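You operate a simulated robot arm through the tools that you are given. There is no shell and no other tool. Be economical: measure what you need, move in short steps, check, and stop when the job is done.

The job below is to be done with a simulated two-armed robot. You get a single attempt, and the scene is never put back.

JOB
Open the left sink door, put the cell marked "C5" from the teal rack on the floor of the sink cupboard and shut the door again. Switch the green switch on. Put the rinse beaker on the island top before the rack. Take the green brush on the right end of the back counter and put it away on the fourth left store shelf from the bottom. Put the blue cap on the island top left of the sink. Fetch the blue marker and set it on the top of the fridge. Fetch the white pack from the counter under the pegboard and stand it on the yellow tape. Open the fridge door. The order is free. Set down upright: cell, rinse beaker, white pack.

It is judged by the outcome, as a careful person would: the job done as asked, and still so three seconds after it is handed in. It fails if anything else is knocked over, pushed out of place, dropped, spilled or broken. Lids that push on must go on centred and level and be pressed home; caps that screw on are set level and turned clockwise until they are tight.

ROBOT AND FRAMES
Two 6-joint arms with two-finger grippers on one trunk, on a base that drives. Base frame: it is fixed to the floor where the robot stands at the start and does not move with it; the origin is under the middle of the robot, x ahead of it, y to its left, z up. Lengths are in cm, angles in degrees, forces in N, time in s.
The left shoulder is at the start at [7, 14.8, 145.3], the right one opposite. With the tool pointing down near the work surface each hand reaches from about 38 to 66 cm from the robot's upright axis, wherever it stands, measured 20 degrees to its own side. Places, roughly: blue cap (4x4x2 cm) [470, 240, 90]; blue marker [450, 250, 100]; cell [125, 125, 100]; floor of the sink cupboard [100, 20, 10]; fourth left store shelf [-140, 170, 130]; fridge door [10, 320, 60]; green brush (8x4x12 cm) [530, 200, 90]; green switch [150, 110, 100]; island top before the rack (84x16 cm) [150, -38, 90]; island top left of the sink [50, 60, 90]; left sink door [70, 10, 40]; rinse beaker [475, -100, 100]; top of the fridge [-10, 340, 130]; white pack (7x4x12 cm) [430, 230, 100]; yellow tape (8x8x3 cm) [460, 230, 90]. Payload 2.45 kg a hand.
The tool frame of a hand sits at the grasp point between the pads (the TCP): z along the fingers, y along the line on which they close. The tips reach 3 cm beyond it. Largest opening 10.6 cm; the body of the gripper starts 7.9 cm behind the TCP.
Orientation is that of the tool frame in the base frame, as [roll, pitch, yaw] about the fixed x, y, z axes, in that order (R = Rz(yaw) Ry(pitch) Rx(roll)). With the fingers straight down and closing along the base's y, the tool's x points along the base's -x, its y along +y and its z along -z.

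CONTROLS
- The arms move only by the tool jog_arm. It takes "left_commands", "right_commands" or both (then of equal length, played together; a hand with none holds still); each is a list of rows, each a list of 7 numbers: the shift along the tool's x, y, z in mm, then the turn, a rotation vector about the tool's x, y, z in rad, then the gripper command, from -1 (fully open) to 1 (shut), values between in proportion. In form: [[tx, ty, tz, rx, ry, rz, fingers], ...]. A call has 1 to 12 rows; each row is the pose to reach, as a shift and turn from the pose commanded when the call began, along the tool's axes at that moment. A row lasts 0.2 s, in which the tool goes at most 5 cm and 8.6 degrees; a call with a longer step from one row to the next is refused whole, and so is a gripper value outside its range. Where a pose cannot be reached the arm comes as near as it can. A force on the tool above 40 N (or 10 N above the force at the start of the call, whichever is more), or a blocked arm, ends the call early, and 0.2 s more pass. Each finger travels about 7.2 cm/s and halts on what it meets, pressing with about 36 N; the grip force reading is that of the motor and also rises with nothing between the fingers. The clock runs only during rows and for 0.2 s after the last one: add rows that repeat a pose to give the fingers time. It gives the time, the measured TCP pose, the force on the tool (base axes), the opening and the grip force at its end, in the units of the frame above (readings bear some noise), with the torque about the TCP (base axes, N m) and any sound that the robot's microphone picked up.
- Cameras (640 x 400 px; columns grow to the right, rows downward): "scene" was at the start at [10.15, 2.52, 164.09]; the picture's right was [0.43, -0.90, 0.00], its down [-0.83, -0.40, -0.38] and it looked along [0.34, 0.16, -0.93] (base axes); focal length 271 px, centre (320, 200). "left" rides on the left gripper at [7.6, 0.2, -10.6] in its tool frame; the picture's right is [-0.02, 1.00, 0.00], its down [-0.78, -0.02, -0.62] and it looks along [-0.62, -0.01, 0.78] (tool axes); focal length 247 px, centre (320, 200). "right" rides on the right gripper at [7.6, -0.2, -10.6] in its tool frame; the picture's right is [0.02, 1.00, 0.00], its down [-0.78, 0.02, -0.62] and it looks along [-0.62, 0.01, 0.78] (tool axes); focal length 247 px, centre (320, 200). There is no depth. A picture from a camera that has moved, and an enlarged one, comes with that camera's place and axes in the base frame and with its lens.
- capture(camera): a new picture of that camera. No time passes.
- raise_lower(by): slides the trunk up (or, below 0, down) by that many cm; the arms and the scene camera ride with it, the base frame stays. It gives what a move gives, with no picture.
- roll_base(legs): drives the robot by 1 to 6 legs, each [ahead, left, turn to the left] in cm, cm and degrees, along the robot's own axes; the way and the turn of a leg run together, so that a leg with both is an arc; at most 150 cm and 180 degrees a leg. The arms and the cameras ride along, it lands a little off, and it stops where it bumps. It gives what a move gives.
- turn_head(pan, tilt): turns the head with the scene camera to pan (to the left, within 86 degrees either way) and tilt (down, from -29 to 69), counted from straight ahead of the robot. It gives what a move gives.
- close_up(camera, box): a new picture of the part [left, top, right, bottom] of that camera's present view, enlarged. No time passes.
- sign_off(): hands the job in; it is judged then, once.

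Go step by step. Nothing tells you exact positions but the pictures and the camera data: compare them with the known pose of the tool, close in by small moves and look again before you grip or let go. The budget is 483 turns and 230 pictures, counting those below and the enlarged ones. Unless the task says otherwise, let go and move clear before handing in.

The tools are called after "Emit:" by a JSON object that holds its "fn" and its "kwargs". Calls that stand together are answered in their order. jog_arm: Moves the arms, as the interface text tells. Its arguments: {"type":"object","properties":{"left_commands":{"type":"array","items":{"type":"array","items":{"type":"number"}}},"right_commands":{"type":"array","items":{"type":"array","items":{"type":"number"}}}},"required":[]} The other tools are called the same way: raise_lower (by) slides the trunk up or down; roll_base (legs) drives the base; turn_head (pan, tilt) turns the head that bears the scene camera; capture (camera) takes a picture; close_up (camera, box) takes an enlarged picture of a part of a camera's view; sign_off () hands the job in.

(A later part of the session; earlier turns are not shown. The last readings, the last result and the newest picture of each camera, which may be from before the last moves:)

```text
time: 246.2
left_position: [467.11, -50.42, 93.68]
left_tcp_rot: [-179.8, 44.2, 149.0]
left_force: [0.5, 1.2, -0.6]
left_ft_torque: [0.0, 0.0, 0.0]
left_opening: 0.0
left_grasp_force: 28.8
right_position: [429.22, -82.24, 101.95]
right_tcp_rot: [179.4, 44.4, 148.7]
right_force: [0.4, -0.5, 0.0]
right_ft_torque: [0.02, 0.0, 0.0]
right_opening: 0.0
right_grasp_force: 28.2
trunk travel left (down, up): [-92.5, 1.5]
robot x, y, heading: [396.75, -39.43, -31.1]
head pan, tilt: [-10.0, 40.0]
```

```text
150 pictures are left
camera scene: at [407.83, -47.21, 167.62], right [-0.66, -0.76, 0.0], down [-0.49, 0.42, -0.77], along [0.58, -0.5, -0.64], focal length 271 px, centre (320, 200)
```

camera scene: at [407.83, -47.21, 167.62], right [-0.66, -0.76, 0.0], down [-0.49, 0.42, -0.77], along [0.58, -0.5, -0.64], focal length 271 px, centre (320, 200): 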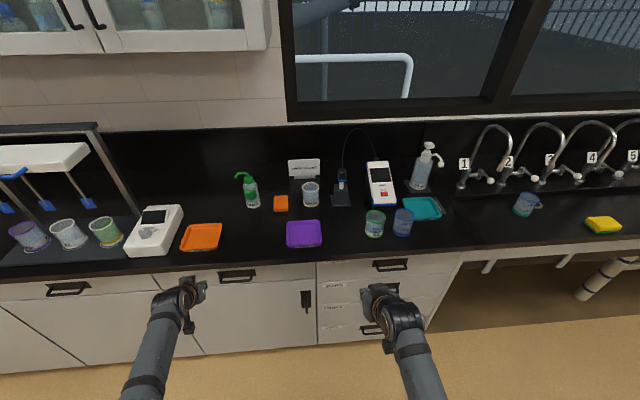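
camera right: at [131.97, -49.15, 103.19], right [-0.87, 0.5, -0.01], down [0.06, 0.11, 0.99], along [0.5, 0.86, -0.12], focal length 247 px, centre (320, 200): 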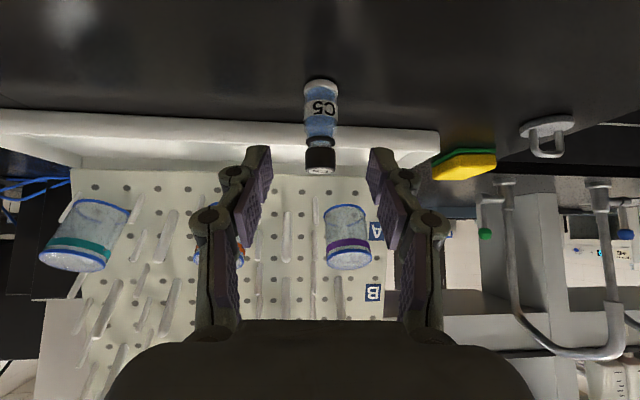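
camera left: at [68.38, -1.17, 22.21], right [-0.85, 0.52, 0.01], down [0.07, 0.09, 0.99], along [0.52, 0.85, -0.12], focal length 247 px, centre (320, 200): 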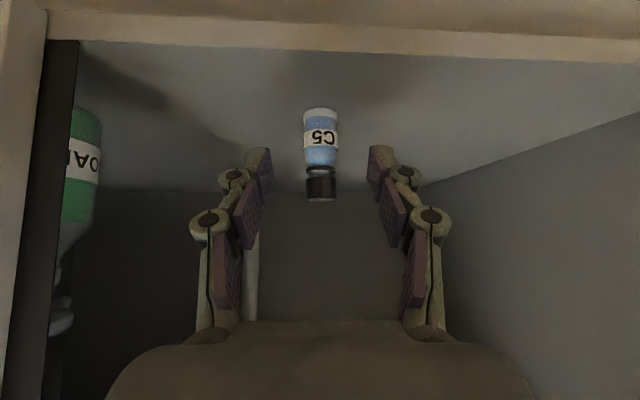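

Emit:
{"fn": "close_up", "kwargs": {"camera": "scene", "box": [230, 140, 420, 260]}}

```text
3.33 times, centred on (325, 200) of scene
camera zoom: at [407.83, -47.21, 167.62], right [-0.66, -0.76, 0.0], down [-0.49, 0.42, -0.77], along [0.58, -0.5, -0.64], focal length 905 px, centre (303, 200)
```

zoom: 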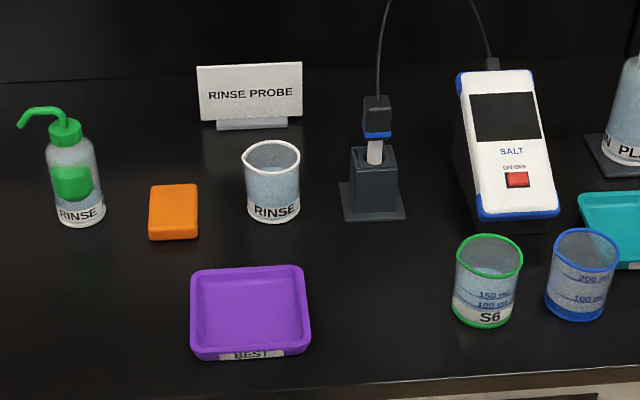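

I retract and raise the left hand, and open the right one.

Emit:
{"fn": "jog_arm", "kwargs": {"left_commands": [[6, 0, -48, 0, 0, 0, 1], [12, 0, -96, 0, 0, 0, 1], [18, 0, -144, 0, 0, 0, 1], [25, 0, -190, 0, 0, 0, 1]], "right_commands": [[-10, 0, -10, 0, 0, 0, 0], [-20, 0, -20, 0, 0, 0, -0.5], [-28, 0, -28, 0, 0, 0, -0.8], [-28, 0, -28, 0, 0, 0, -0.8]]}}

```text
time: 247.2
left_position: [454.0, -42.34, 105.68]
left_tcp_rot: [-179.7, 44.3, 149.1]
left_force: [-0.9, 0.2, 0.3]
left_ft_torque: [-0.02, -0.01, -0.03]
left_opening: 0.0
left_grasp_force: 28.4
right_position: [429.12, -82.2, 106.17]
right_tcp_rot: [179.2, 44.5, 148.7]
right_force: [-0.4, 0.4, 0.4]
right_ft_torque: [0.0, -0.01, 0.01]
right_opening: 9.54
right_grasp_force: 0.1
trunk travel left (down, up): [-92.5, 1.5]
robot x, y, heading: [397.29, -39.05, -31.0]
head pan, tilt: [-10.0, 40.0]
```

Emit:
{"fn": "roll_base", "kwargs": {"legs": [[0, 7.5, 0], [27, 0, 0]]}}

Emit:
{"fn": "jog_arm", "kwargs": {"right_commands": [[-20, 0, 20, 0, 0, 0, -0.8], [-40, 0, 40, 0, 0, 0, -0.8], [-60, 0, 60, 0, 0, 0, -0.8], [-80, 0, 80, 0, 0, 0, -0.8]]}}

Emit:
{"fn": "capture", "kwargs": {"camera": "right"}}

Emit:
{"fn": "capture", "kwargs": {"camera": "scene"}}

```text
time: 249.8
left_position: [481.3, -49.82, 105.6]
left_tcp_rot: [-179.8, 44.2, 149.4]
left_force: [-0.9, 0.1, -0.2]
left_ft_torque: [-0.04, -0.01, 0.02]
left_opening: 0.0
left_grasp_force: 29.1
right_position: [456.31, -89.54, 106.08]
right_tcp_rot: [179.3, 44.5, 148.8]
right_force: [0.2, 0.0, 0.8]
right_ft_torque: [0.02, 0.02, 0.01]
right_opening: 9.53
right_grasp_force: 0.0
trunk travel left (down, up): [-92.5, 1.5]
robot x, y, heading: [424.08, -46.62, -30.6]
head pan, tilt: [-10.0, 40.0]
```

```text
time: 250.8
left_position: [481.41, -49.84, 105.56]
left_tcp_rot: [-179.9, 44.1, 149.3]
left_force: [0.0, -0.1, 0.2]
left_ft_torque: [0.02, 0.02, 0.02]
left_opening: 0.0
left_grasp_force: 28.5
right_position: [466.16, -95.45, 105.72]
right_tcp_rot: [179.3, 44.4, 148.8]
right_force: [0.5, -1.1, -0.1]
right_ft_torque: [0.01, -0.01, -0.02]
right_opening: 9.52
right_grasp_force: 0.2
trunk travel left (down, up): [-92.5, 1.5]
robot x, y, heading: [423.87, -46.91, -30.7]
head pan, tilt: [-10.0, 40.0]
```

```text
148 pictures are left
camera right: at [455.17, -89.09, 107.97], right [0.5, 0.87, -0.01], down [0.11, -0.06, 0.99], along [0.86, -0.49, -0.13], focal length 247 px, centre (320, 200)
```

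right: 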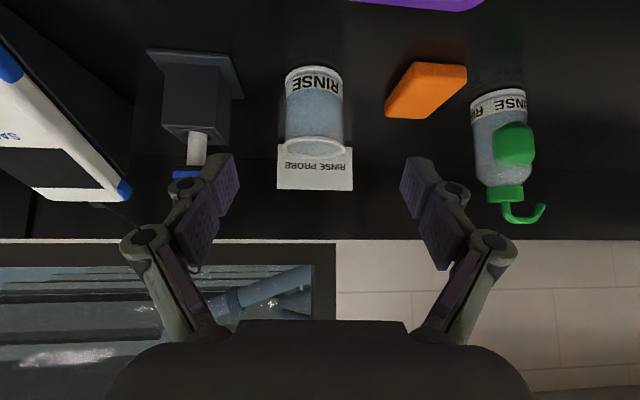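

```text
147 pictures are left
camera scene: at [435.13, -54.75, 167.59], right [-0.65, -0.76, 0.0], down [-0.49, 0.42, -0.77], along [0.58, -0.5, -0.64], focal length 271 px, centre (320, 200)
```

scene: 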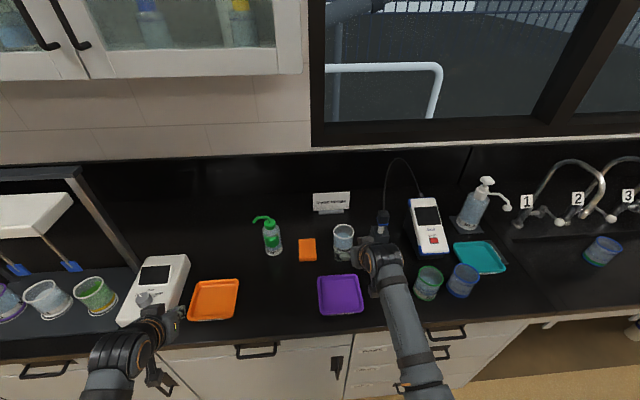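

Aligned with the RINSE beaker, about 14 cm further ahead. I roll forward 7 cm, then extend above it.

Emit:
{"fn": "roll_base", "kwargs": {"legs": [[7, 0, 0]]}}

Emit:
{"fn": "capture", "kwargs": {"camera": "right"}}

```text
time: 251.8
left_position: [486.76, -53.03, 105.72]
left_tcp_rot: [-179.8, 44.5, 149.3]
left_force: [0.6, 0.4, -1.0]
left_ft_torque: [0.01, -0.05, -0.06]
left_opening: 0.03
left_grasp_force: 28.7
right_position: [471.58, -98.51, 106.26]
right_tcp_rot: [179.3, 44.6, 149.0]
right_force: [-0.9, 0.6, 1.2]
right_ft_torque: [-0.02, -0.02, 0.01]
right_opening: 9.57
right_grasp_force: 0.1
trunk travel left (down, up): [-92.5, 1.5]
robot x, y, heading: [429.84, -50.07, -30.9]
head pan, tilt: [-10.0, 40.0]
```

```text
146 pictures are left
camera right: at [460.45, -92.19, 108.31], right [0.5, 0.87, -0.01], down [0.11, -0.05, 0.99], along [0.86, -0.49, -0.12], focal length 247 px, centre (320, 200)
```

right: 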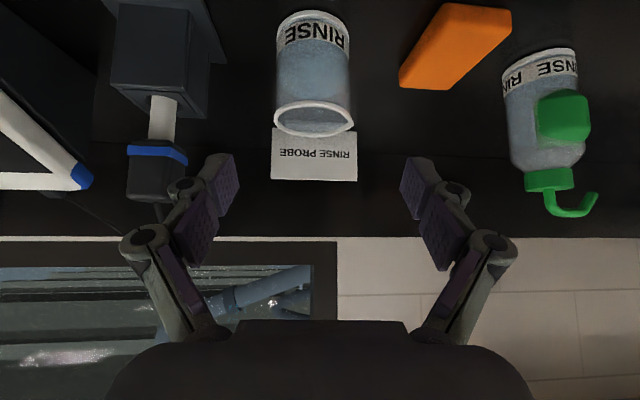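

Emit:
{"fn": "jog_arm", "kwargs": {"right_commands": [[-20, -2, 20, 0, 0, 0, -0.8], [-40, -4, 40, 0, 0, 0, -0.8], [-59, -6, 59, 0, 0, 0, -0.8], [-40, -6, 78, 0, 0, 0, -0.8], [-20, -6, 98, 0, 0, 0, -0.8], [-5, -6, 113, 0, 0, 0, -0.8]]}}

Emit:
{"fn": "capture", "kwargs": {"camera": "right"}}

```text
time: 253.2
left_position: [487.29, -53.34, 105.54]
left_tcp_rot: [-179.8, 44.1, 149.3]
left_force: [0.0, -0.1, -0.3]
left_ft_torque: [-0.02, -0.01, -0.01]
left_opening: 0.03
left_grasp_force: 29.1
right_position: [478.95, -103.6, 98.02]
right_tcp_rot: [179.2, 44.3, 148.9]
right_force: [-0.4, -0.2, 0.0]
right_ft_torque: [0.02, -0.04, -0.01]
right_opening: 9.52
right_grasp_force: 0.1
trunk travel left (down, up): [-92.5, 1.5]
robot x, y, heading: [429.93, -49.95, -30.7]
head pan, tilt: [-10.0, 40.0]
```

```text
145 pictures are left
camera right: at [467.85, -97.2, 100.22], right [0.5, 0.87, -0.01], down [0.11, -0.06, 0.99], along [0.86, -0.49, -0.13], focal length 247 px, centre (320, 200)
```

right: 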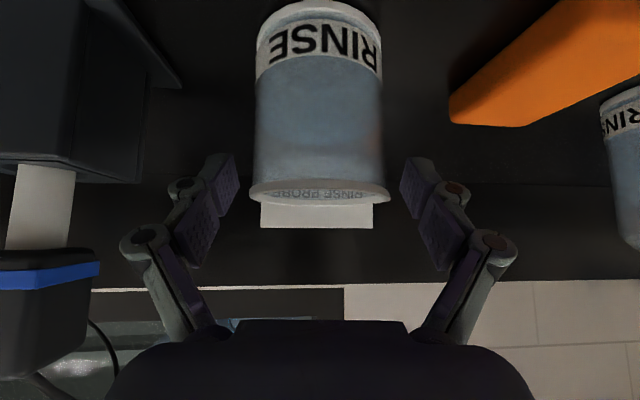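

Emit:
{"fn": "jog_arm", "kwargs": {"right_commands": [[11, 0, 11, 0, 0, 0, -0.8], [20, 0, 20, 0, 0, 0, -0.8], [20, 0, 20, 0, 0, 0, -0.4], [20, 0, 20, 0, 0, 0, 0.1], [20, 0, 20, 0, 0, 0, 0.5], [20, 0, 20, 0, 0, 0, 0.5]]}}

Emit:
{"fn": "capture", "kwargs": {"camera": "right"}}

```text
time: 254.6
left_position: [487.33, -53.37, 105.47]
left_tcp_rot: [-179.8, 44.2, 149.3]
left_force: [0.0, -0.3, 0.8]
left_ft_torque: [0.01, 0.04, -0.03]
left_opening: 0.01
left_grasp_force: 28.8
right_position: [478.84, -103.52, 95.22]
right_tcp_rot: [179.3, 44.4, 148.9]
right_force: [-0.7, 0.2, 0.1]
right_ft_torque: [-0.01, -0.02, 0.03]
right_opening: 6.62
right_grasp_force: 36.1
trunk travel left (down, up): [-92.5, 1.5]
robot x, y, heading: [429.96, -49.94, -30.9]
head pan, tilt: [-10.0, 40.0]
```

```text
144 pictures are left
camera right: at [467.73, -97.14, 97.43], right [0.5, 0.87, -0.01], down [0.11, -0.06, 0.99], along [0.86, -0.49, -0.13], focal length 247 px, centre (320, 200)
```

right: 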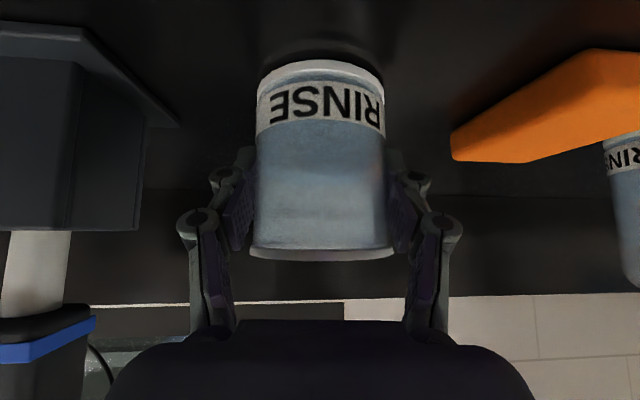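

Gripped. Lift gently, then back away.

Emit:
{"fn": "jog_arm", "kwargs": {"right_commands": [[-8, 0, -8, 0, 0, 0, 0.5], [-20, 0, -20, 0, 0, 0, 0.5], [-34, 0, -34, 0, 0, 0, 0.5], [-48, 0, -48, 0, 0, 0, 0.5], [-62, 0, -62, 0, 0, 0, 0.5], [-72, 0, -72, 0, 0, 0, 0.5]]}}

Emit:
{"fn": "roll_base", "kwargs": {"legs": [[-15, 0, 0], [-20, 0, 0]]}}

Emit:
{"fn": "capture", "kwargs": {"camera": "right"}}

Emit:
{"fn": "capture", "kwargs": {"camera": "scene"}}

```text
time: 256.0
left_position: [487.12, -53.3, 105.47]
left_tcp_rot: [-179.7, 44.2, 149.3]
left_force: [-0.4, 1.1, 0.1]
left_ft_torque: [-0.01, -0.02, 0.0]
left_opening: 0.01
left_grasp_force: 27.9
right_position: [478.92, -103.57, 105.3]
right_tcp_rot: [179.3, 44.2, 148.9]
right_force: [-0.7, -0.5, -2.4]
right_ft_torque: [-0.04, -0.01, 0.0]
right_opening: 6.62
right_grasp_force: 35.5
trunk travel left (down, up): [-92.5, 1.5]
robot x, y, heading: [429.91, -50.09, -30.9]
head pan, tilt: [-10.0, 40.0]
```

```text
time: 258.6
left_position: [457.39, -35.51, 105.35]
left_tcp_rot: [-179.7, 44.0, 149.3]
left_force: [0.0, -1.1, -0.1]
left_ft_torque: [0.0, 0.02, 0.0]
left_opening: 0.0
left_grasp_force: 28.9
right_position: [449.11, -85.94, 105.27]
right_tcp_rot: [179.3, 44.2, 148.8]
right_force: [-0.2, 0.5, -0.7]
right_ft_torque: [0.01, -0.03, -0.01]
right_opening: 6.62
right_grasp_force: 35.6
trunk travel left (down, up): [-92.5, 1.5]
robot x, y, heading: [399.76, -32.15, -31.0]
head pan, tilt: [-10.0, 40.0]
```

```text
143 pictures are left
camera right: at [437.95, -79.46, 107.43], right [0.5, 0.87, -0.01], down [0.11, -0.06, 0.99], along [0.86, -0.49, -0.13], focal length 247 px, centre (320, 200)
```

right: 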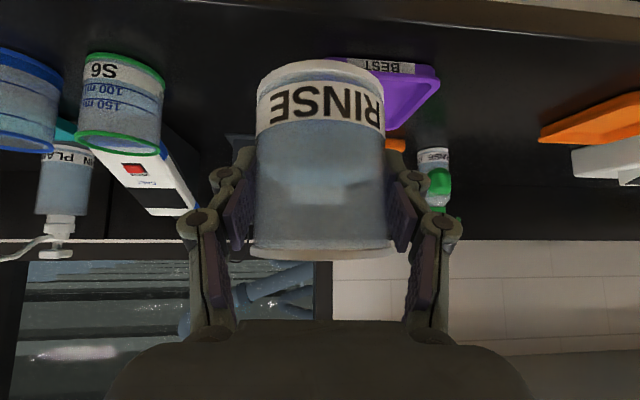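

```text
142 pictures are left
camera scene: at [411.19, -40.46, 167.56], right [-0.65, -0.76, 0.0], down [-0.49, 0.42, -0.76], along [0.58, -0.5, -0.65], focal length 271 px, centre (320, 200)
```

scene: 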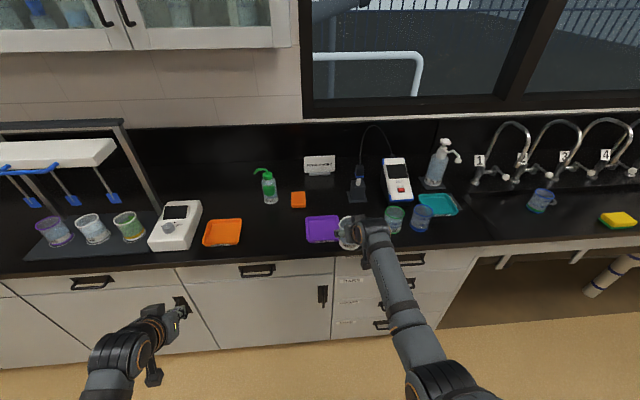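

All else undisturbed. Holding the beaker in the right hand, I go on to the back counter for the left-hand jobs.

Emit:
{"fn": "roll_base", "kwargs": {"legs": [[-20, 0, 0], [0, 0, 45], [0, 0, 45], [90, 0, 0]]}}

Emit:
{"fn": "turn_head", "kwargs": {"pan": 10, "tilt": 25}}

Emit:
{"fn": "capture", "kwargs": {"camera": "scene"}}

```text
time: 268.7
left_position: [432.66, 112.98, 105.61]
left_tcp_rot: [-179.8, 44.3, -120.5]
left_force: [0.6, 0.4, 0.4]
left_ft_torque: [0.0, -0.02, -0.02]
left_opening: 0.01
left_grasp_force: 28.1
right_position: [482.97, 104.83, 105.34]
right_tcp_rot: [179.3, 44.4, -121.0]
right_force: [-0.7, 0.4, -1.9]
right_ft_torque: [-0.05, 0.01, 0.01]
right_opening: 6.61
right_grasp_force: 36.3
trunk travel left (down, up): [-92.5, 1.5]
robot x, y, heading: [429.32, 56.29, 59.6]
head pan, tilt: [-10.0, 40.0]
```

```text
time: 269.5
left_position: [432.59, 113.16, 105.47]
left_tcp_rot: [-179.9, 44.2, -120.4]
left_force: [-0.2, 0.5, -0.4]
left_ft_torque: [0.02, -0.05, -0.02]
left_opening: 0.01
left_grasp_force: 28.4
right_position: [482.89, 104.91, 105.33]
right_tcp_rot: [179.4, 44.3, -121.0]
right_force: [0.2, 0.6, -1.6]
right_ft_torque: [-0.01, 0.0, 0.02]
right_opening: 6.62
right_grasp_force: 35.9
trunk travel left (down, up): [-92.5, 1.5]
robot x, y, heading: [429.8, 56.17, 59.6]
head pan, tilt: [10.0, 25.0]
```

```text
141 pictures are left
camera scene: at [435.3, 68.99, 169.93], right [0.94, -0.35, 0.0], down [-0.15, -0.4, -0.91], along [0.32, 0.85, -0.42], focal length 271 px, centre (320, 200)
```

scene: 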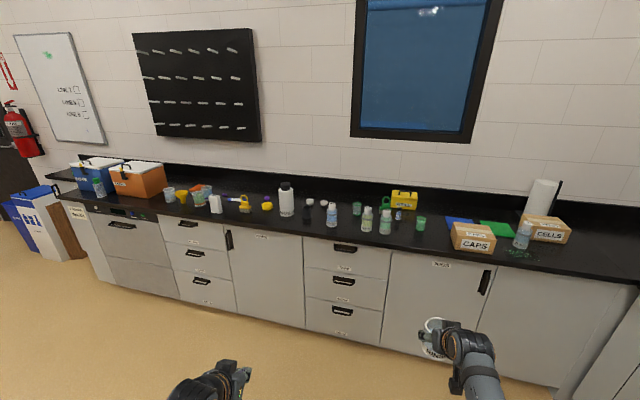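

Emit:
{"fn": "close_up", "kwargs": {"camera": "scene", "box": [150, 160, 350, 285]}}

Emit:
{"fn": "close_up", "kwargs": {"camera": "scene", "box": [340, 160, 600, 300]}}

```text
3.20 times, centred on (250, 222) of scene
camera zoom: at [435.3, 68.99, 169.93], right [0.94, -0.35, 0.0], down [-0.15, -0.4, -0.91], along [0.32, 0.85, -0.42], focal length 868 px, centre (544, 128)
```

zoom: 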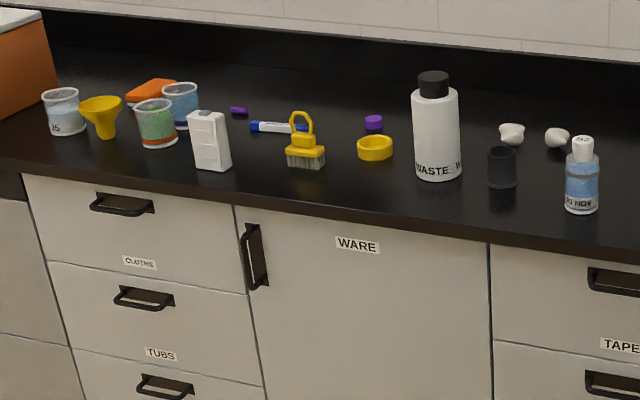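

```text
2.46 times, centred on (470, 230) of scene
camera zoom: at [435.3, 68.99, 169.93], right [0.94, -0.35, 0.0], down [-0.15, -0.4, -0.91], along [0.32, 0.85, -0.42], focal length 668 px, centre (-49, 126)
```

zoom: 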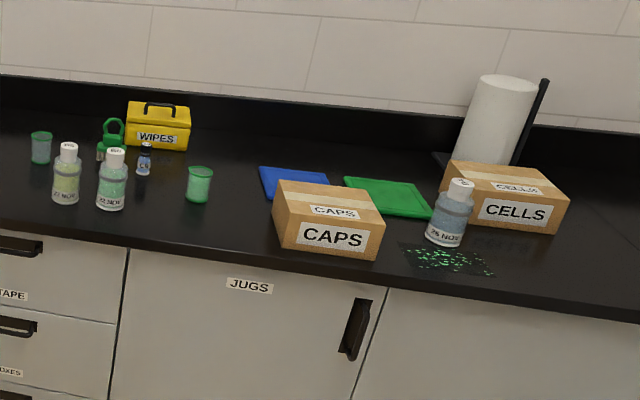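

The white pack, yellow tape roll, blue marker and a small cap are on the left, the green brush on the right. The tall waste bottle would be in the way of the held beaker, so I deliver the beaker to the island first.

Emit:
{"fn": "roll_base", "kwargs": {"legs": [[-150, 0, 0], [-150, 0, 0], [-15, 0, 0], [0, 110, 0], [0, 109, 0]]}}

Emit:
{"fn": "turn_head", "kwargs": {"pan": -15, "tilt": 40}}

Emit:
{"fn": "capture", "kwargs": {"camera": "scene"}}

```text
time: 295.4
left_position: [84.11, -46.31, 105.43]
left_tcp_rot: [-179.9, 44.2, -120.7]
left_force: [0.3, 0.6, -0.2]
left_ft_torque: [0.01, 0.03, -0.01]
left_opening: 0.02
left_grasp_force: 28.3
right_position: [134.43, -54.65, 105.42]
right_tcp_rot: [179.3, 44.3, -121.1]
right_force: [0.0, 0.6, -1.1]
right_ft_torque: [-0.01, -0.01, 0.04]
right_opening: 6.58
right_grasp_force: 36.7
trunk travel left (down, up): [-92.5, 1.5]
robot x, y, heading: [81.06, -103.72, 59.3]
head pan, tilt: [10.0, 25.0]
```

```text
time: 296.2
left_position: [83.97, -46.24, 105.48]
left_tcp_rot: [-179.8, 44.2, -120.6]
left_force: [-0.1, 0.0, -0.3]
left_ft_torque: [0.0, 0.05, 0.0]
left_opening: 0.0
left_grasp_force: 29.1
right_position: [134.35, -54.65, 105.38]
right_tcp_rot: [179.4, 44.3, -121.0]
right_force: [-0.2, -0.3, -1.5]
right_ft_torque: [-0.01, -0.02, 0.0]
right_opening: 6.54
right_grasp_force: 36.1
trunk travel left (down, up): [-92.5, 1.5]
robot x, y, heading: [80.83, -103.22, 59.1]
head pan, tilt: [-15.0, 40.0]
```

```text
138 pictures are left
camera scene: at [89.45, -93.15, 167.61], right [0.7, -0.72, 0.0], down [-0.46, -0.45, -0.77], along [0.55, 0.54, -0.64], focal length 271 px, centre (320, 200)
```

scene: 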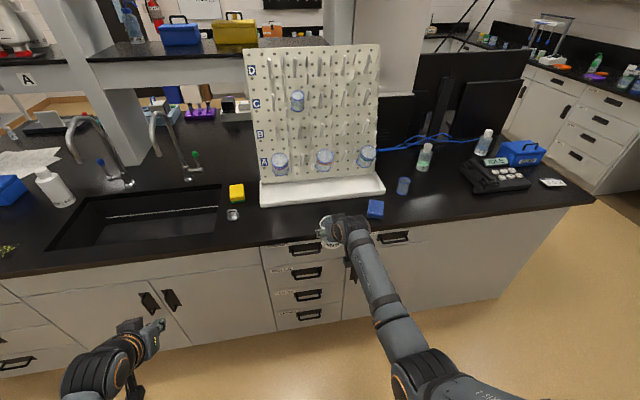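

Emit:
{"fn": "roll_base", "kwargs": {"legs": [[24, 0, 0]]}}

Emit:
{"fn": "capture", "kwargs": {"camera": "right"}}

Emit:
{"fn": "capture", "kwargs": {"camera": "scene"}}

```text
time: 298.0
left_position: [96.24, -25.87, 105.61]
left_tcp_rot: [-179.8, 44.3, -120.7]
left_force: [0.5, 0.1, -0.1]
left_ft_torque: [0.02, 0.02, 0.0]
left_opening: 0.01
left_grasp_force: 28.7
right_position: [146.38, -34.13, 105.6]
right_tcp_rot: [179.3, 44.3, -121.2]
right_force: [-0.6, -0.3, -1.6]
right_ft_torque: [-0.04, 0.0, -0.02]
right_opening: 6.57
right_grasp_force: 36.1
trunk travel left (down, up): [-92.5, 1.5]
robot x, y, heading: [93.23, -82.78, 59.3]
head pan, tilt: [-15.0, 40.0]
```

```text
137 pictures are left
camera right: at [140.24, -45.38, 107.73], right [-0.87, 0.49, -0.01], down [0.06, 0.11, 0.99], along [0.49, 0.86, -0.12], focal length 247 px, centre (320, 200)
```

right: 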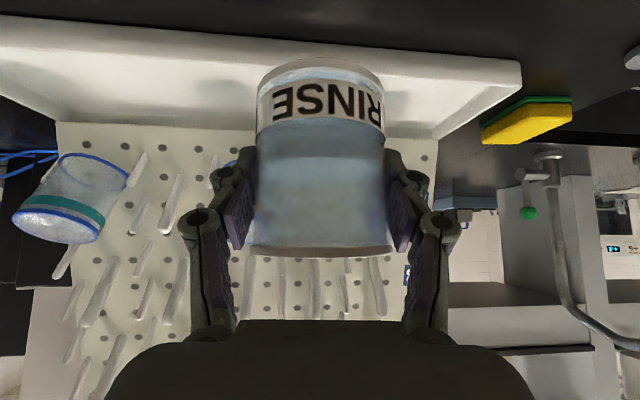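

```text
136 pictures are left
camera scene: at [101.6, -72.77, 167.64], right [0.7, -0.72, 0.0], down [-0.46, -0.45, -0.77], along [0.55, 0.54, -0.64], focal length 271 px, centre (320, 200)
```

scene: 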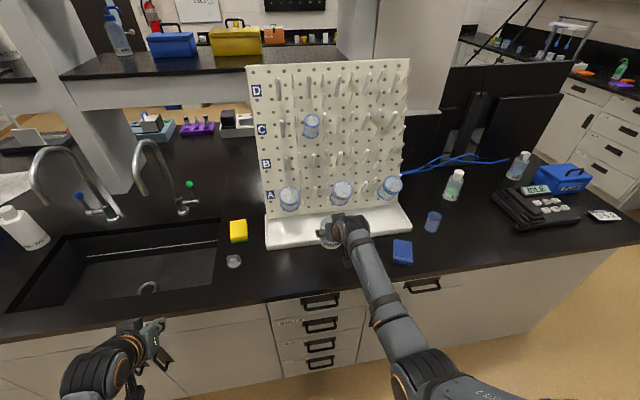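

Emit:
{"fn": "jog_arm", "kwargs": {"right_commands": [[14, 0, 14, 0, 0, 0, 0.5], [28, 0, 28, 0, 0, 0, 0.5], [42, 0, 42, 0, 0, 0, 0.5], [56, 0, 56, 0, 0, 0, 0.5], [64, 0, 64, 0, 0, 0, 0.5], [69, 0, 69, 0, 0, 0, 0.5]]}}

Emit:
{"fn": "close_up", "kwargs": {"camera": "right", "box": [220, 0, 420, 125]}}

```text
time: 299.4
left_position: [96.23, -25.68, 105.52]
left_tcp_rot: [-179.9, 44.2, -120.6]
left_force: [0.0, -0.2, 0.4]
left_ft_torque: [-0.02, 0.01, -0.03]
left_opening: 0.0
left_grasp_force: 28.6
right_position: [146.46, -33.93, 95.54]
right_tcp_rot: [179.3, 44.4, -121.1]
right_force: [-0.6, -0.2, -1.0]
right_ft_torque: [0.01, -0.01, 0.0]
right_opening: 6.59
right_grasp_force: 36.6
trunk travel left (down, up): [-92.5, 1.5]
robot x, y, heading: [93.5, -82.75, 59.3]
head pan, tilt: [-15.0, 40.0]
```

```text
3.20 times, centred on (320, 62) of right
camera zoom: at [140.21, -45.25, 97.83], right [-0.87, 0.49, -0.01], down [0.06, 0.11, 0.99], along [0.49, 0.86, -0.13], focal length 790 px, centre (320, 640)
```

zoom: 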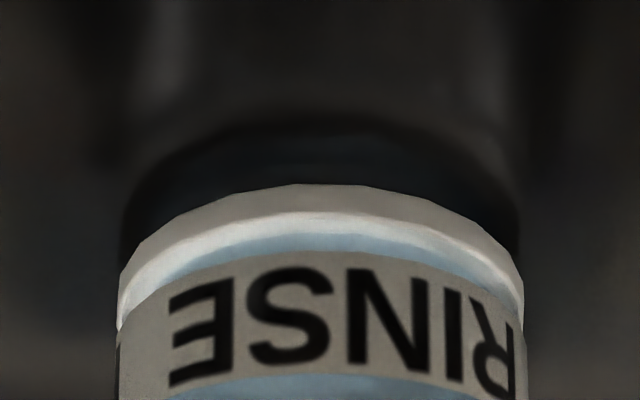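

Emit:
{"fn": "jog_arm", "kwargs": {"right_commands": [[1.5, 0, 1.5, 0, 0, 0, 0.5], [3, 0, 3, 0, 0, 0, 0.5], [4, 0, 4, 0, 0, 0, 0.5]]}}

```text
time: 300.2
left_position: [96.24, -25.85, 105.55]
left_tcp_rot: [-179.8, 44.3, -120.6]
left_force: [-0.2, -0.7, 0.7]
left_ft_torque: [0.0, -0.01, -0.02]
left_opening: 0.0
left_grasp_force: 27.8
right_position: [146.32, -34.18, 95.25]
right_tcp_rot: [179.3, 44.7, -121.1]
right_force: [0.7, -1.1, 7.4]
right_ft_torque: [-0.12, 0.22, 0.04]
right_opening: 6.54
right_grasp_force: 36.0
trunk travel left (down, up): [-92.5, 1.5]
robot x, y, heading: [93.35, -82.9, 59.4]
head pan, tilt: [-15.0, 40.0]
```

Emit:
{"fn": "jog_arm", "kwargs": {"right_commands": [[0, 0, 0, 0, 0, 0, 0.2], [0, 0, 0, 0, 0, 0, -0.3], [0, 0, 0, 0, 0, 0, -0.8], [0, 0, 0, 0, 0, 0, -0.8], [-20, 0, -20, 0, 0, 0, -0.8], [-45, 0, -45, 0, 0, 0, -0.8], [-70, 0, -70, 0, 0, 0, -0.8]]}}

Emit:
{"fn": "capture", "kwargs": {"camera": "right"}}

```text
time: 301.8
left_position: [96.33, -25.83, 105.44]
left_tcp_rot: [-179.9, 44.2, -120.6]
left_force: [0.4, 0.1, 0.2]
left_ft_torque: [-0.01, -0.02, -0.03]
left_opening: 0.0
left_grasp_force: 28.4
right_position: [146.66, -33.97, 104.92]
right_tcp_rot: [179.3, 44.3, -121.0]
right_force: [-0.6, -0.1, 0.6]
right_ft_torque: [0.0, -0.01, -0.04]
right_opening: 9.53
right_grasp_force: 0.0
trunk travel left (down, up): [-92.5, 1.5]
robot x, y, heading: [92.86, -83.04, 59.2]
head pan, tilt: [-15.0, 40.0]
```

```text
134 pictures are left
camera right: at [140.32, -45.31, 107.2], right [-0.87, 0.49, -0.01], down [0.06, 0.11, 0.99], along [0.49, 0.86, -0.13], focal length 247 px, centre (320, 200)
```

right: 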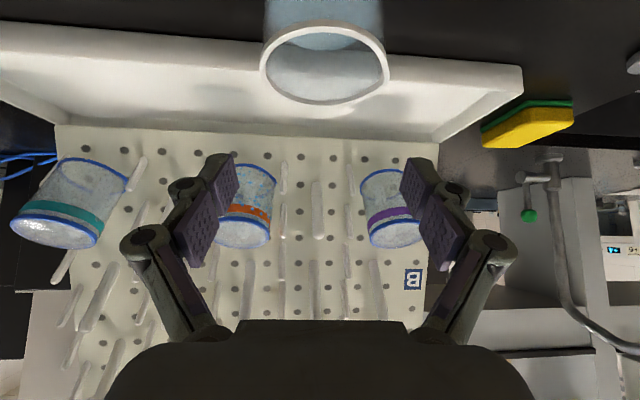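

Beaker placed. Back to the back counter with both hands free.

Emit:
{"fn": "roll_base", "kwargs": {"legs": [[-24, 0, 0], [0, -110, 0], [0, -108, 0], [150, 0, 0], [150, 0, 0]]}}

Emit:
{"fn": "roll_base", "kwargs": {"legs": [[53, 0, 0], [0, 68, 0]]}}

Emit:
{"fn": "turn_head", "kwargs": {"pan": 5, "tilt": 40}}

Emit:
{"fn": "capture", "kwargs": {"camera": "scene"}}

```text
time: 328.1
left_position: [423.47, 101.47, 105.6]
left_tcp_rot: [-179.8, 44.2, -119.7]
left_force: [-0.1, -0.5, -0.8]
left_ft_torque: [0.02, -0.01, 0.01]
left_opening: 0.0
left_grasp_force: 28.5
right_position: [473.77, 93.92, 104.96]
right_tcp_rot: [179.3, 44.4, -120.0]
right_force: [-0.3, 0.2, 0.1]
right_ft_torque: [-0.03, 0.01, 0.0]
right_opening: 9.55
right_grasp_force: 0.0
trunk travel left (down, up): [-92.5, 1.5]
robot x, y, heading: [420.84, 44.29, 60.1]
head pan, tilt: [-15.0, 40.0]
```

```text
time: 334.5
left_position: [391.77, 181.19, 105.55]
left_tcp_rot: [-179.9, 44.2, -120.2]
left_force: [-0.4, 0.1, -0.2]
left_ft_torque: [-0.02, 0.03, 0.03]
left_opening: 0.01
left_grasp_force: 28.8
right_position: [442.23, 173.36, 104.93]
right_tcp_rot: [179.2, 44.3, -120.7]
right_force: [0.7, 0.1, -0.4]
right_ft_torque: [0.0, -0.02, 0.0]
right_opening: 9.52
right_grasp_force: 0.0
trunk travel left (down, up): [-92.5, 1.5]
robot x, y, heading: [389.08, 123.92, 59.9]
head pan, tilt: [-15.0, 40.0]
```

```text
time: 335.3
left_position: [391.71, 181.24, 105.6]
left_tcp_rot: [-179.8, 44.2, -120.2]
left_force: [0.4, -0.1, 0.3]
left_ft_torque: [0.01, 0.01, -0.03]
left_opening: 0.03
left_grasp_force: 28.6
right_position: [442.16, 173.22, 104.98]
right_tcp_rot: [179.2, 44.2, -120.6]
right_force: [0.4, 1.0, -0.6]
right_ft_torque: [0.02, 0.01, 0.01]
right_opening: 9.53
right_grasp_force: 0.0
trunk travel left (down, up): [-92.5, 1.5]
robot x, y, heading: [389.18, 124.15, 59.7]
head pan, tilt: [5.0, 40.0]
```

```text
133 pictures are left
camera scene: at [395.03, 136.14, 167.61], right [0.9, -0.43, 0.0], down [-0.28, -0.58, -0.77], along [0.33, 0.69, -0.64], focal length 271 px, centre (320, 200)
```

scene: 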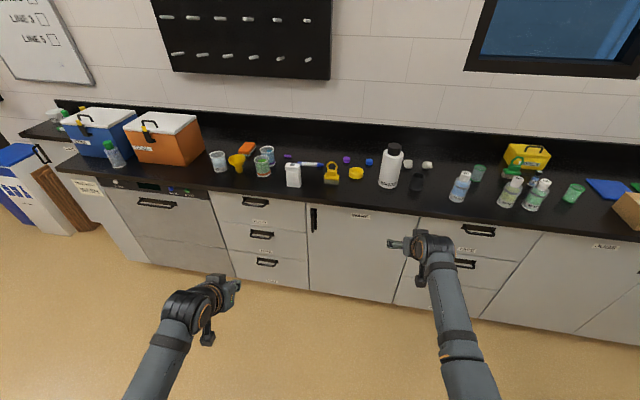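

Emit:
{"fn": "close_up", "kwargs": {"camera": "scene", "box": [200, 120, 440, 220]}}

```text
2.67 times, centred on (320, 170) of scene
camera zoom: at [395.03, 136.14, 167.61], right [0.9, -0.43, 0.0], down [-0.28, -0.58, -0.77], along [0.33, 0.69, -0.64], focal length 724 px, centre (320, 280)
```

zoom: 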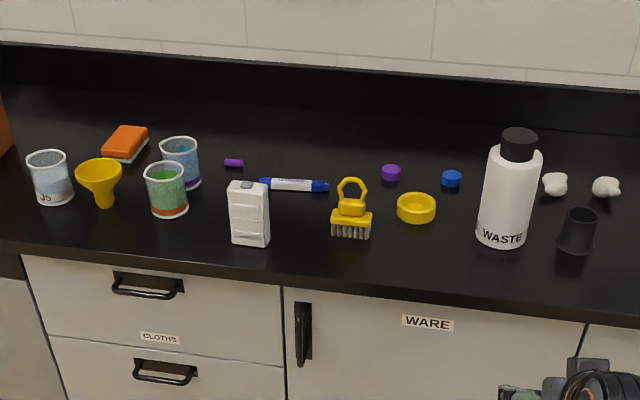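

Blue cap found right of the purple one, at about (471,234). Now I retract the right hand (waste bottle ahead of it), open the left, and line up with the white pack at about (428,234.5).

Emit:
{"fn": "jog_arm", "kwargs": {"left_commands": [[-7, 0, -7, 0, 0, 0, 0.3], [-14, 0, -14, 0, 0, 0, -0.4], [-21, 0, -21, 0, 0, 0, -1], [-21, 0, -21, 0, 0, 0, -1]], "right_commands": [[34, 0, -33, 0, 0, 0, 0], [68, 0, -66, 0, 0, 0, 0.5], [102, 0, -100, 0, 0, 0, 1], [132, 0, -129, 0, 0, 0, 1]]}}

Emit:
{"fn": "roll_base", "kwargs": {"legs": [[0, -4, -0.7], [54, 0, 0]]}}

Emit:
{"fn": "capture", "kwargs": {"camera": "left"}}

Emit:
{"fn": "capture", "kwargs": {"camera": "scene"}}

```text
time: 336.3
left_position: [391.53, 181.03, 108.49]
left_tcp_rot: [-179.8, 44.3, -120.2]
left_force: [-0.5, 0.4, 0.3]
left_ft_torque: [0.06, -0.03, 0.05]
left_opening: 10.57
left_grasp_force: 0.0
right_position: [432.58, 157.16, 105.2]
right_tcp_rot: [179.4, 44.5, -120.6]
right_force: [0.8, -0.7, 0.1]
right_ft_torque: [0.0, -0.04, 0.0]
right_opening: 0.0
right_grasp_force: 24.8
trunk travel left (down, up): [-92.5, 1.5]
robot x, y, heading: [388.96, 124.1, 59.7]
head pan, tilt: [5.0, 40.0]
```

```text
time: 339.9
left_position: [424.04, 225.17, 108.46]
left_tcp_rot: [-179.8, 44.2, -121.2]
left_force: [-0.3, 0.2, -0.2]
left_ft_torque: [0.0, -0.02, -0.01]
left_opening: 10.59
left_grasp_force: 0.1
right_position: [464.72, 200.39, 105.12]
right_tcp_rot: [179.3, 44.4, -121.8]
right_force: [-0.5, 0.5, 0.2]
right_ft_torque: [-0.02, -0.02, -0.02]
right_opening: 0.02
right_grasp_force: 28.2
trunk travel left (down, up): [-92.5, 1.5]
robot x, y, heading: [420.52, 168.25, 58.5]
head pan, tilt: [5.0, 40.0]
```

```text
131 pictures are left
camera left: at [417.3, 214.31, 110.72], right [-0.84, 0.53, 0.01], down [0.08, 0.1, 0.99], along [0.53, 0.84, -0.13], focal length 247 px, centre (320, 200)
```

left: 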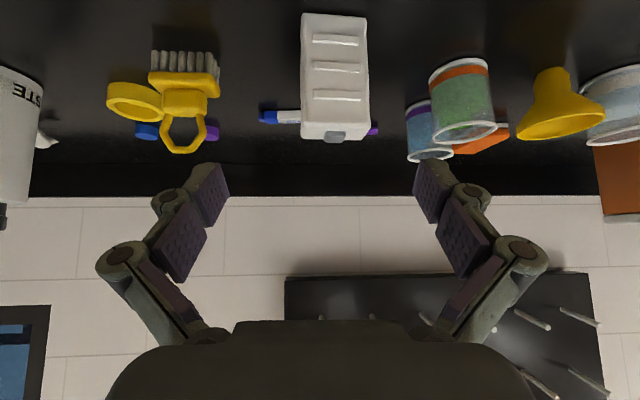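

```text
130 pictures are left
camera scene: at [426.6, 179.92, 167.63], right [0.9, -0.45, 0.0], down [-0.29, -0.57, -0.77], along [0.34, 0.69, -0.64], focal length 271 px, centre (320, 200)
```

scene: 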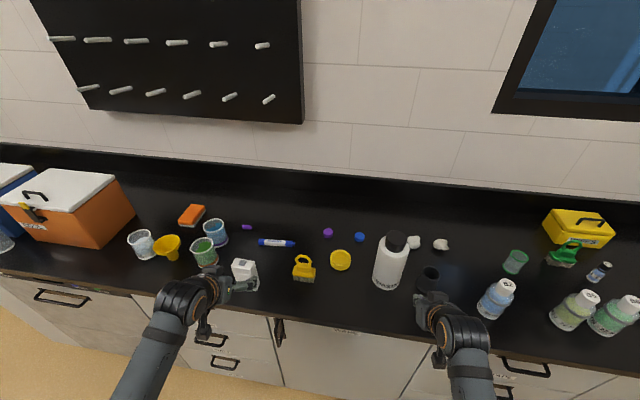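

Emit:
{"fn": "jog_arm", "kwargs": {"left_commands": [[-23, 4, 23, 0, 0, 0, -1], [-46, 8, 46, 0, 0, 0, -1], [-70, 12, 68, 0, 0, 0, -1], [-45, 12, 94, 0, 0, 0, -1], [-20, 12, 120, 0, 0, 0, -1], [6, 12, 146, 0, 0, 0, -1]]}}

Emit:
{"fn": "capture", "kwargs": {"camera": "left"}}

```text
time: 341.3
left_position: [428.26, 234.23, 97.49]
left_tcp_rot: [-179.8, 44.1, -121.3]
left_force: [-0.2, 0.0, -0.5]
left_ft_torque: [-0.02, -0.01, -0.01]
left_opening: 10.62
left_grasp_force: 0.0
right_position: [464.92, 200.59, 104.84]
right_tcp_rot: [179.3, 44.3, -121.8]
right_force: [0.6, 0.2, -0.2]
right_ft_torque: [0.01, 0.01, 0.02]
right_opening: 0.0
right_grasp_force: 28.7
trunk travel left (down, up): [-92.5, 1.5]
robot x, y, heading: [420.3, 168.28, 58.5]
head pan, tilt: [5.0, 40.0]
```

```text
129 pictures are left
camera left: at [421.39, 223.36, 99.76], right [-0.84, 0.54, 0.01], down [0.08, 0.1, 0.99], along [0.53, 0.84, -0.13], focal length 247 px, centre (320, 200)
```

left: 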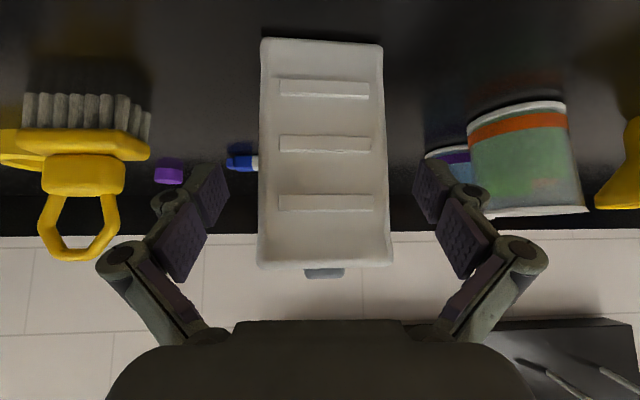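

Emit:
{"fn": "jog_arm", "kwargs": {"left_commands": [[-14, 0, 13, 0, 0, 0, -1], [-27, 0, 26, 0, 0, 0, -1]]}}

Emit:
{"fn": "capture", "kwargs": {"camera": "left"}}

```text
time: 341.9
left_position: [430.26, 237.38, 97.45]
left_tcp_rot: [-179.8, 44.1, -121.2]
left_force: [-0.3, 0.2, 0.3]
left_ft_torque: [-0.05, -0.02, -0.02]
left_opening: 10.61
left_grasp_force: 0.0
right_position: [464.87, 200.63, 104.82]
right_tcp_rot: [179.3, 44.4, -121.8]
right_force: [0.7, 0.0, -0.1]
right_ft_torque: [0.01, 0.0, -0.01]
right_opening: 0.0
right_grasp_force: 28.4
trunk travel left (down, up): [-92.5, 1.5]
robot x, y, heading: [420.05, 168.11, 58.6]
head pan, tilt: [5.0, 40.0]
```

```text
128 pictures are left
camera left: at [423.4, 226.59, 99.69], right [-0.84, 0.54, 0.01], down [0.08, 0.1, 0.99], along [0.53, 0.84, -0.13], focal length 247 px, centre (320, 200)
```

left: 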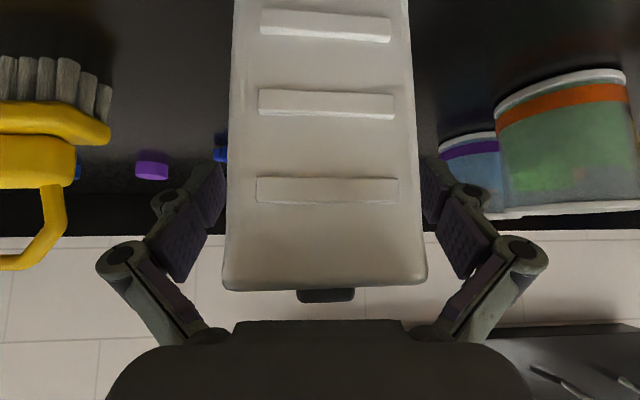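

Emit:
{"fn": "jog_arm", "kwargs": {"left_commands": [[9, 0, -9, 0, 0, 0, -1], [9, 0, -9, 0, 0, 0, -0.5], [9, 0, -9, 0, 0, 0, 0], [9, 0, -9, 0, 0, 0, 0.5], [9, 0, -9, 0, 0, 0, 0.5], [9, 0, -9, 0, 0, 0, 0.5]]}}

Emit:
{"fn": "jog_arm", "kwargs": {"left_commands": [[-7, 0, -7, 0, 0, 0, 0.5], [-20, 0, -20, 0, 0, 0, 0.5], [-40, 0, -41, 0, 0, 0, 0.5], [-55, 0, -57, 0, 0, 0, 0.5]]}}

Emit:
{"fn": "capture", "kwargs": {"camera": "left"}}

Emit:
{"fn": "capture", "kwargs": {"camera": "scene"}}

```text
time: 343.3
left_position: [429.63, 236.26, 97.62]
left_tcp_rot: [-179.8, 44.3, -121.3]
left_force: [1.6, -0.9, 4.7]
left_ft_torque: [-0.29, -0.3, -0.02]
left_opening: 6.69
left_grasp_force: 35.9
right_position: [464.86, 200.34, 104.88]
right_tcp_rot: [179.2, 44.4, -121.9]
right_force: [-0.1, -0.9, 0.5]
right_ft_torque: [0.01, 0.02, 0.01]
right_opening: 0.0
right_grasp_force: 28.9
trunk travel left (down, up): [-92.5, 1.5]
robot x, y, heading: [420.21, 168.01, 58.5]
head pan, tilt: [5.0, 40.0]
```

```text
time: 344.3
left_position: [429.47, 236.35, 105.43]
left_tcp_rot: [-179.8, 44.1, -121.3]
left_force: [-0.1, 0.8, -2.7]
left_ft_torque: [0.03, -0.01, -0.01]
left_opening: 6.67
left_grasp_force: 35.5
right_position: [464.91, 200.46, 104.96]
right_tcp_rot: [179.3, 44.3, -121.8]
right_force: [0.4, 0.5, -1.2]
right_ft_torque: [0.01, -0.01, 0.02]
right_opening: 0.0
right_grasp_force: 28.2
trunk travel left (down, up): [-92.5, 1.5]
robot x, y, heading: [420.16, 168.1, 58.6]
head pan, tilt: [5.0, 40.0]
```

```text
127 pictures are left
camera left: at [422.64, 225.42, 107.7], right [-0.84, 0.53, 0.01], down [0.08, 0.1, 0.99], along [0.53, 0.84, -0.13], focal length 247 px, centre (320, 200)
```

left: 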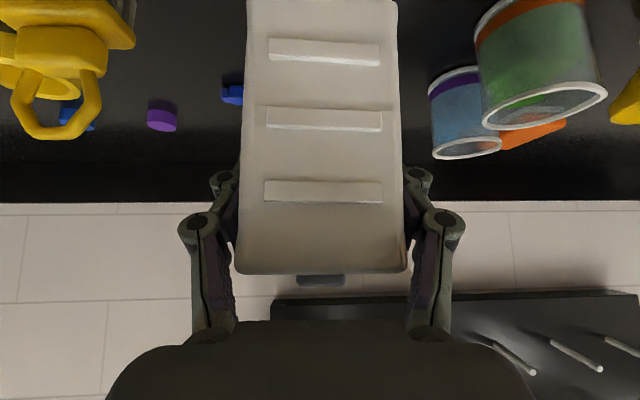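

```text
126 pictures are left
camera scene: at [426.66, 180.12, 167.6], right [0.9, -0.45, 0.0], down [-0.29, -0.58, -0.77], along [0.34, 0.69, -0.64], focal length 271 px, centre (320, 200)
```

scene: 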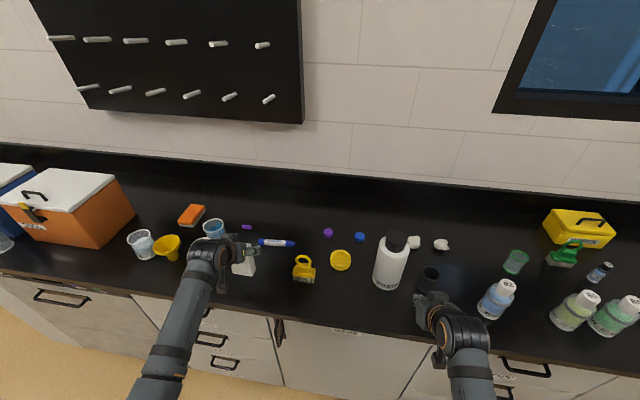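

Pack is held. I lift it clear of the yellow brush, then shift right so it comes over the tape roll at about (458.7,229.1).

Emit:
{"fn": "jog_arm", "kwargs": {"left_commands": [[-30, 0, -31, 0, 0, 0, 0.5], [-62, 0, -65, 0, 0, 0, 0.5]]}}

Emit:
{"fn": "roll_base", "kwargs": {"legs": [[0, -28.7, 0]]}}

Emit:
{"fn": "capture", "kwargs": {"camera": "scene"}}

```text
time: 344.9
left_position: [429.38, 236.21, 114.37]
left_tcp_rot: [-179.8, 44.1, -121.3]
left_force: [0.7, 0.0, -2.5]
left_ft_torque: [0.05, -0.03, 0.02]
left_opening: 6.67
left_grasp_force: 35.6
right_position: [464.76, 200.48, 104.96]
right_tcp_rot: [179.2, 44.3, -121.7]
right_force: [0.4, 0.2, 0.8]
right_ft_torque: [-0.02, -0.01, 0.02]
right_opening: 0.0
right_grasp_force: 28.9
trunk travel left (down, up): [-92.5, 1.5]
robot x, y, heading: [420.56, 168.25, 58.6]
head pan, tilt: [5.0, 40.0]
```

```text
time: 346.9
left_position: [453.75, 221.32, 114.4]
left_tcp_rot: [-179.7, 44.2, -121.4]
left_force: [-0.3, 0.0, -2.0]
left_ft_torque: [0.01, -0.03, -0.02]
left_opening: 6.67
left_grasp_force: 36.2
right_position: [489.21, 185.53, 104.86]
right_tcp_rot: [179.3, 44.4, -121.8]
right_force: [-0.7, 0.5, -0.3]
right_ft_torque: [-0.03, 0.0, -0.05]
right_opening: 0.01
right_grasp_force: 28.6
trunk travel left (down, up): [-92.5, 1.5]
robot x, y, heading: [444.82, 153.05, 58.5]
head pan, tilt: [5.0, 40.0]
```

```text
125 pictures are left
camera scene: at [450.87, 165.28, 167.61], right [0.89, -0.45, 0.0], down [-0.29, -0.58, -0.77], along [0.34, 0.68, -0.64], focal length 271 px, centre (320, 200)
```

scene: 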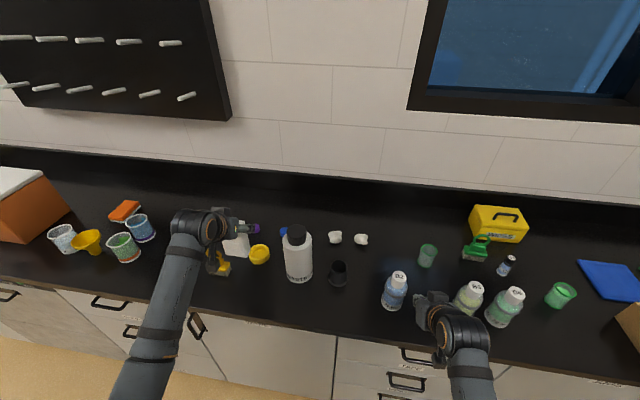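

Emit:
{"fn": "jog_arm", "kwargs": {"left_commands": [[-24, -2, 23, 0, 0, 0, 0.5], [-48, -4, 47, 0, 0, 0, 0.5], [-71, -5, 69, 0, 0, 0, 0.5]]}}

Emit:
{"fn": "capture", "kwargs": {"camera": "left"}}

Emit:
{"fn": "close_up", "kwargs": {"camera": "scene", "box": [190, 190, 320, 290]}}

```text
time: 347.7
left_position: [459.66, 229.62, 114.49]
left_tcp_rot: [-179.8, 44.0, -121.6]
left_force: [-0.3, -0.2, -2.9]
left_ft_torque: [0.02, -0.04, 0.01]
left_opening: 6.62
left_grasp_force: 35.8
right_position: [489.42, 185.49, 104.92]
right_tcp_rot: [179.2, 44.3, -121.9]
right_force: [0.2, 0.3, 0.3]
right_ft_torque: [0.0, -0.01, -0.01]
right_opening: 0.0
right_grasp_force: 28.4
trunk travel left (down, up): [-92.5, 1.5]
robot x, y, heading: [444.49, 153.4, 58.5]
head pan, tilt: [5.0, 40.0]
```

```text
124 pictures are left
camera left: at [452.77, 218.73, 116.68], right [-0.84, 0.54, 0.01], down [0.08, 0.1, 0.99], along [0.53, 0.84, -0.13], focal length 247 px, centre (320, 200)
```

left: 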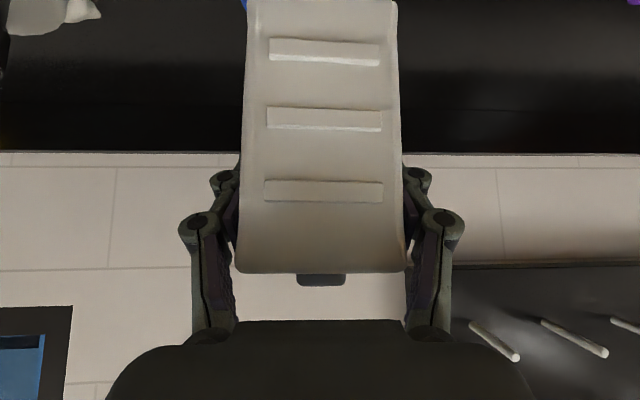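

```text
4.00 times, centred on (255, 240) of scene
camera zoom: at [451.26, 165.19, 167.6], right [0.89, -0.45, 0.0], down [-0.29, -0.58, -0.77], along [0.34, 0.68, -0.64], focal length 1086 px, centre (580, 40)
```

zoom: 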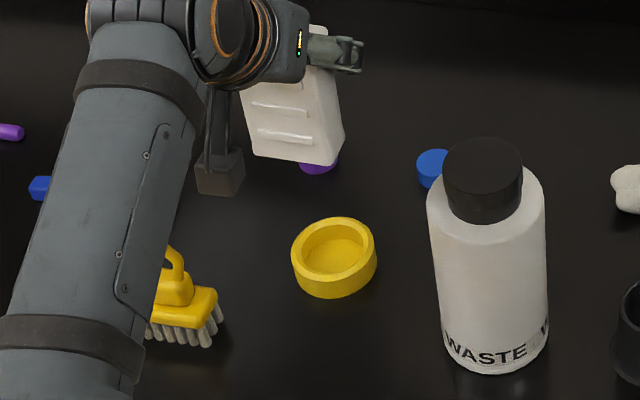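

The tape roll's top centre is about (459.3,228.8); the pack is nearly above it. I lower most of the way.

Emit:
{"fn": "jog_arm", "kwargs": {"left_commands": [[18, -3, 26, 0, 0, 0, 0.5], [40, -3, 50, 0, 0, 0, 0.5], [62, -3, 73, 0, 0, 0, 0.5], [82, -3, 92, 0, 0, 0, 0.5]]}}

Emit:
{"fn": "capture", "kwargs": {"camera": "left"}}

Emit:
{"fn": "close_up", "kwargs": {"camera": "scene", "box": [190, 190, 320, 290]}}

```text
time: 348.7
left_position: [460.05, 229.83, 102.17]
left_tcp_rot: [-179.8, 44.1, -121.4]
left_force: [-0.2, -0.7, -1.7]
left_ft_torque: [0.01, -0.01, -0.03]
left_opening: 6.65
left_grasp_force: 36.0
right_position: [489.24, 185.47, 104.91]
right_tcp_rot: [179.3, 44.3, -121.9]
right_force: [0.6, 0.7, -0.5]
right_ft_torque: [0.03, 0.03, 0.0]
right_opening: 0.0
right_grasp_force: 28.5
trunk travel left (down, up): [-92.5, 1.5]
robot x, y, heading: [444.87, 153.28, 58.6]
head pan, tilt: [5.0, 40.0]
```

```text
122 pictures are left
camera left: at [453.2, 218.93, 104.35], right [-0.84, 0.54, 0.01], down [0.08, 0.1, 0.99], along [0.53, 0.84, -0.13], focal length 247 px, centre (320, 200)
```

left: 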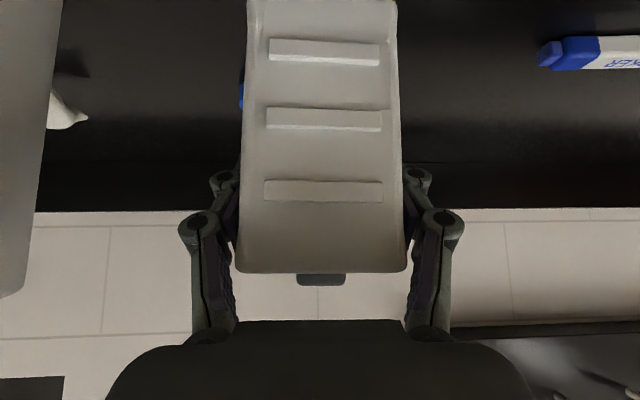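

```text
4.00 times, centred on (255, 240) of scene
camera zoom: at [451.11, 165.22, 167.61], right [0.89, -0.45, 0.0], down [-0.29, -0.58, -0.77], along [0.34, 0.68, -0.64], focal length 1086 px, centre (580, 40)
```

zoom: 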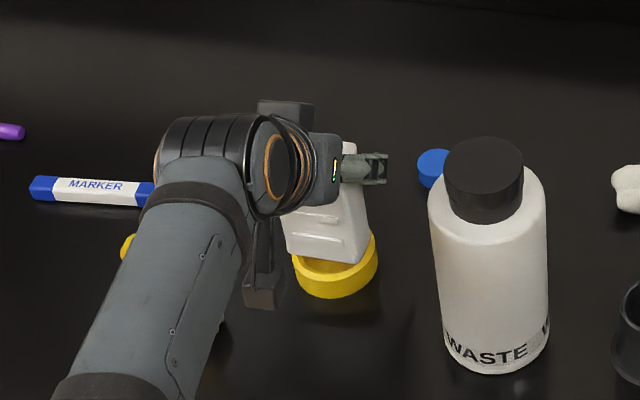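

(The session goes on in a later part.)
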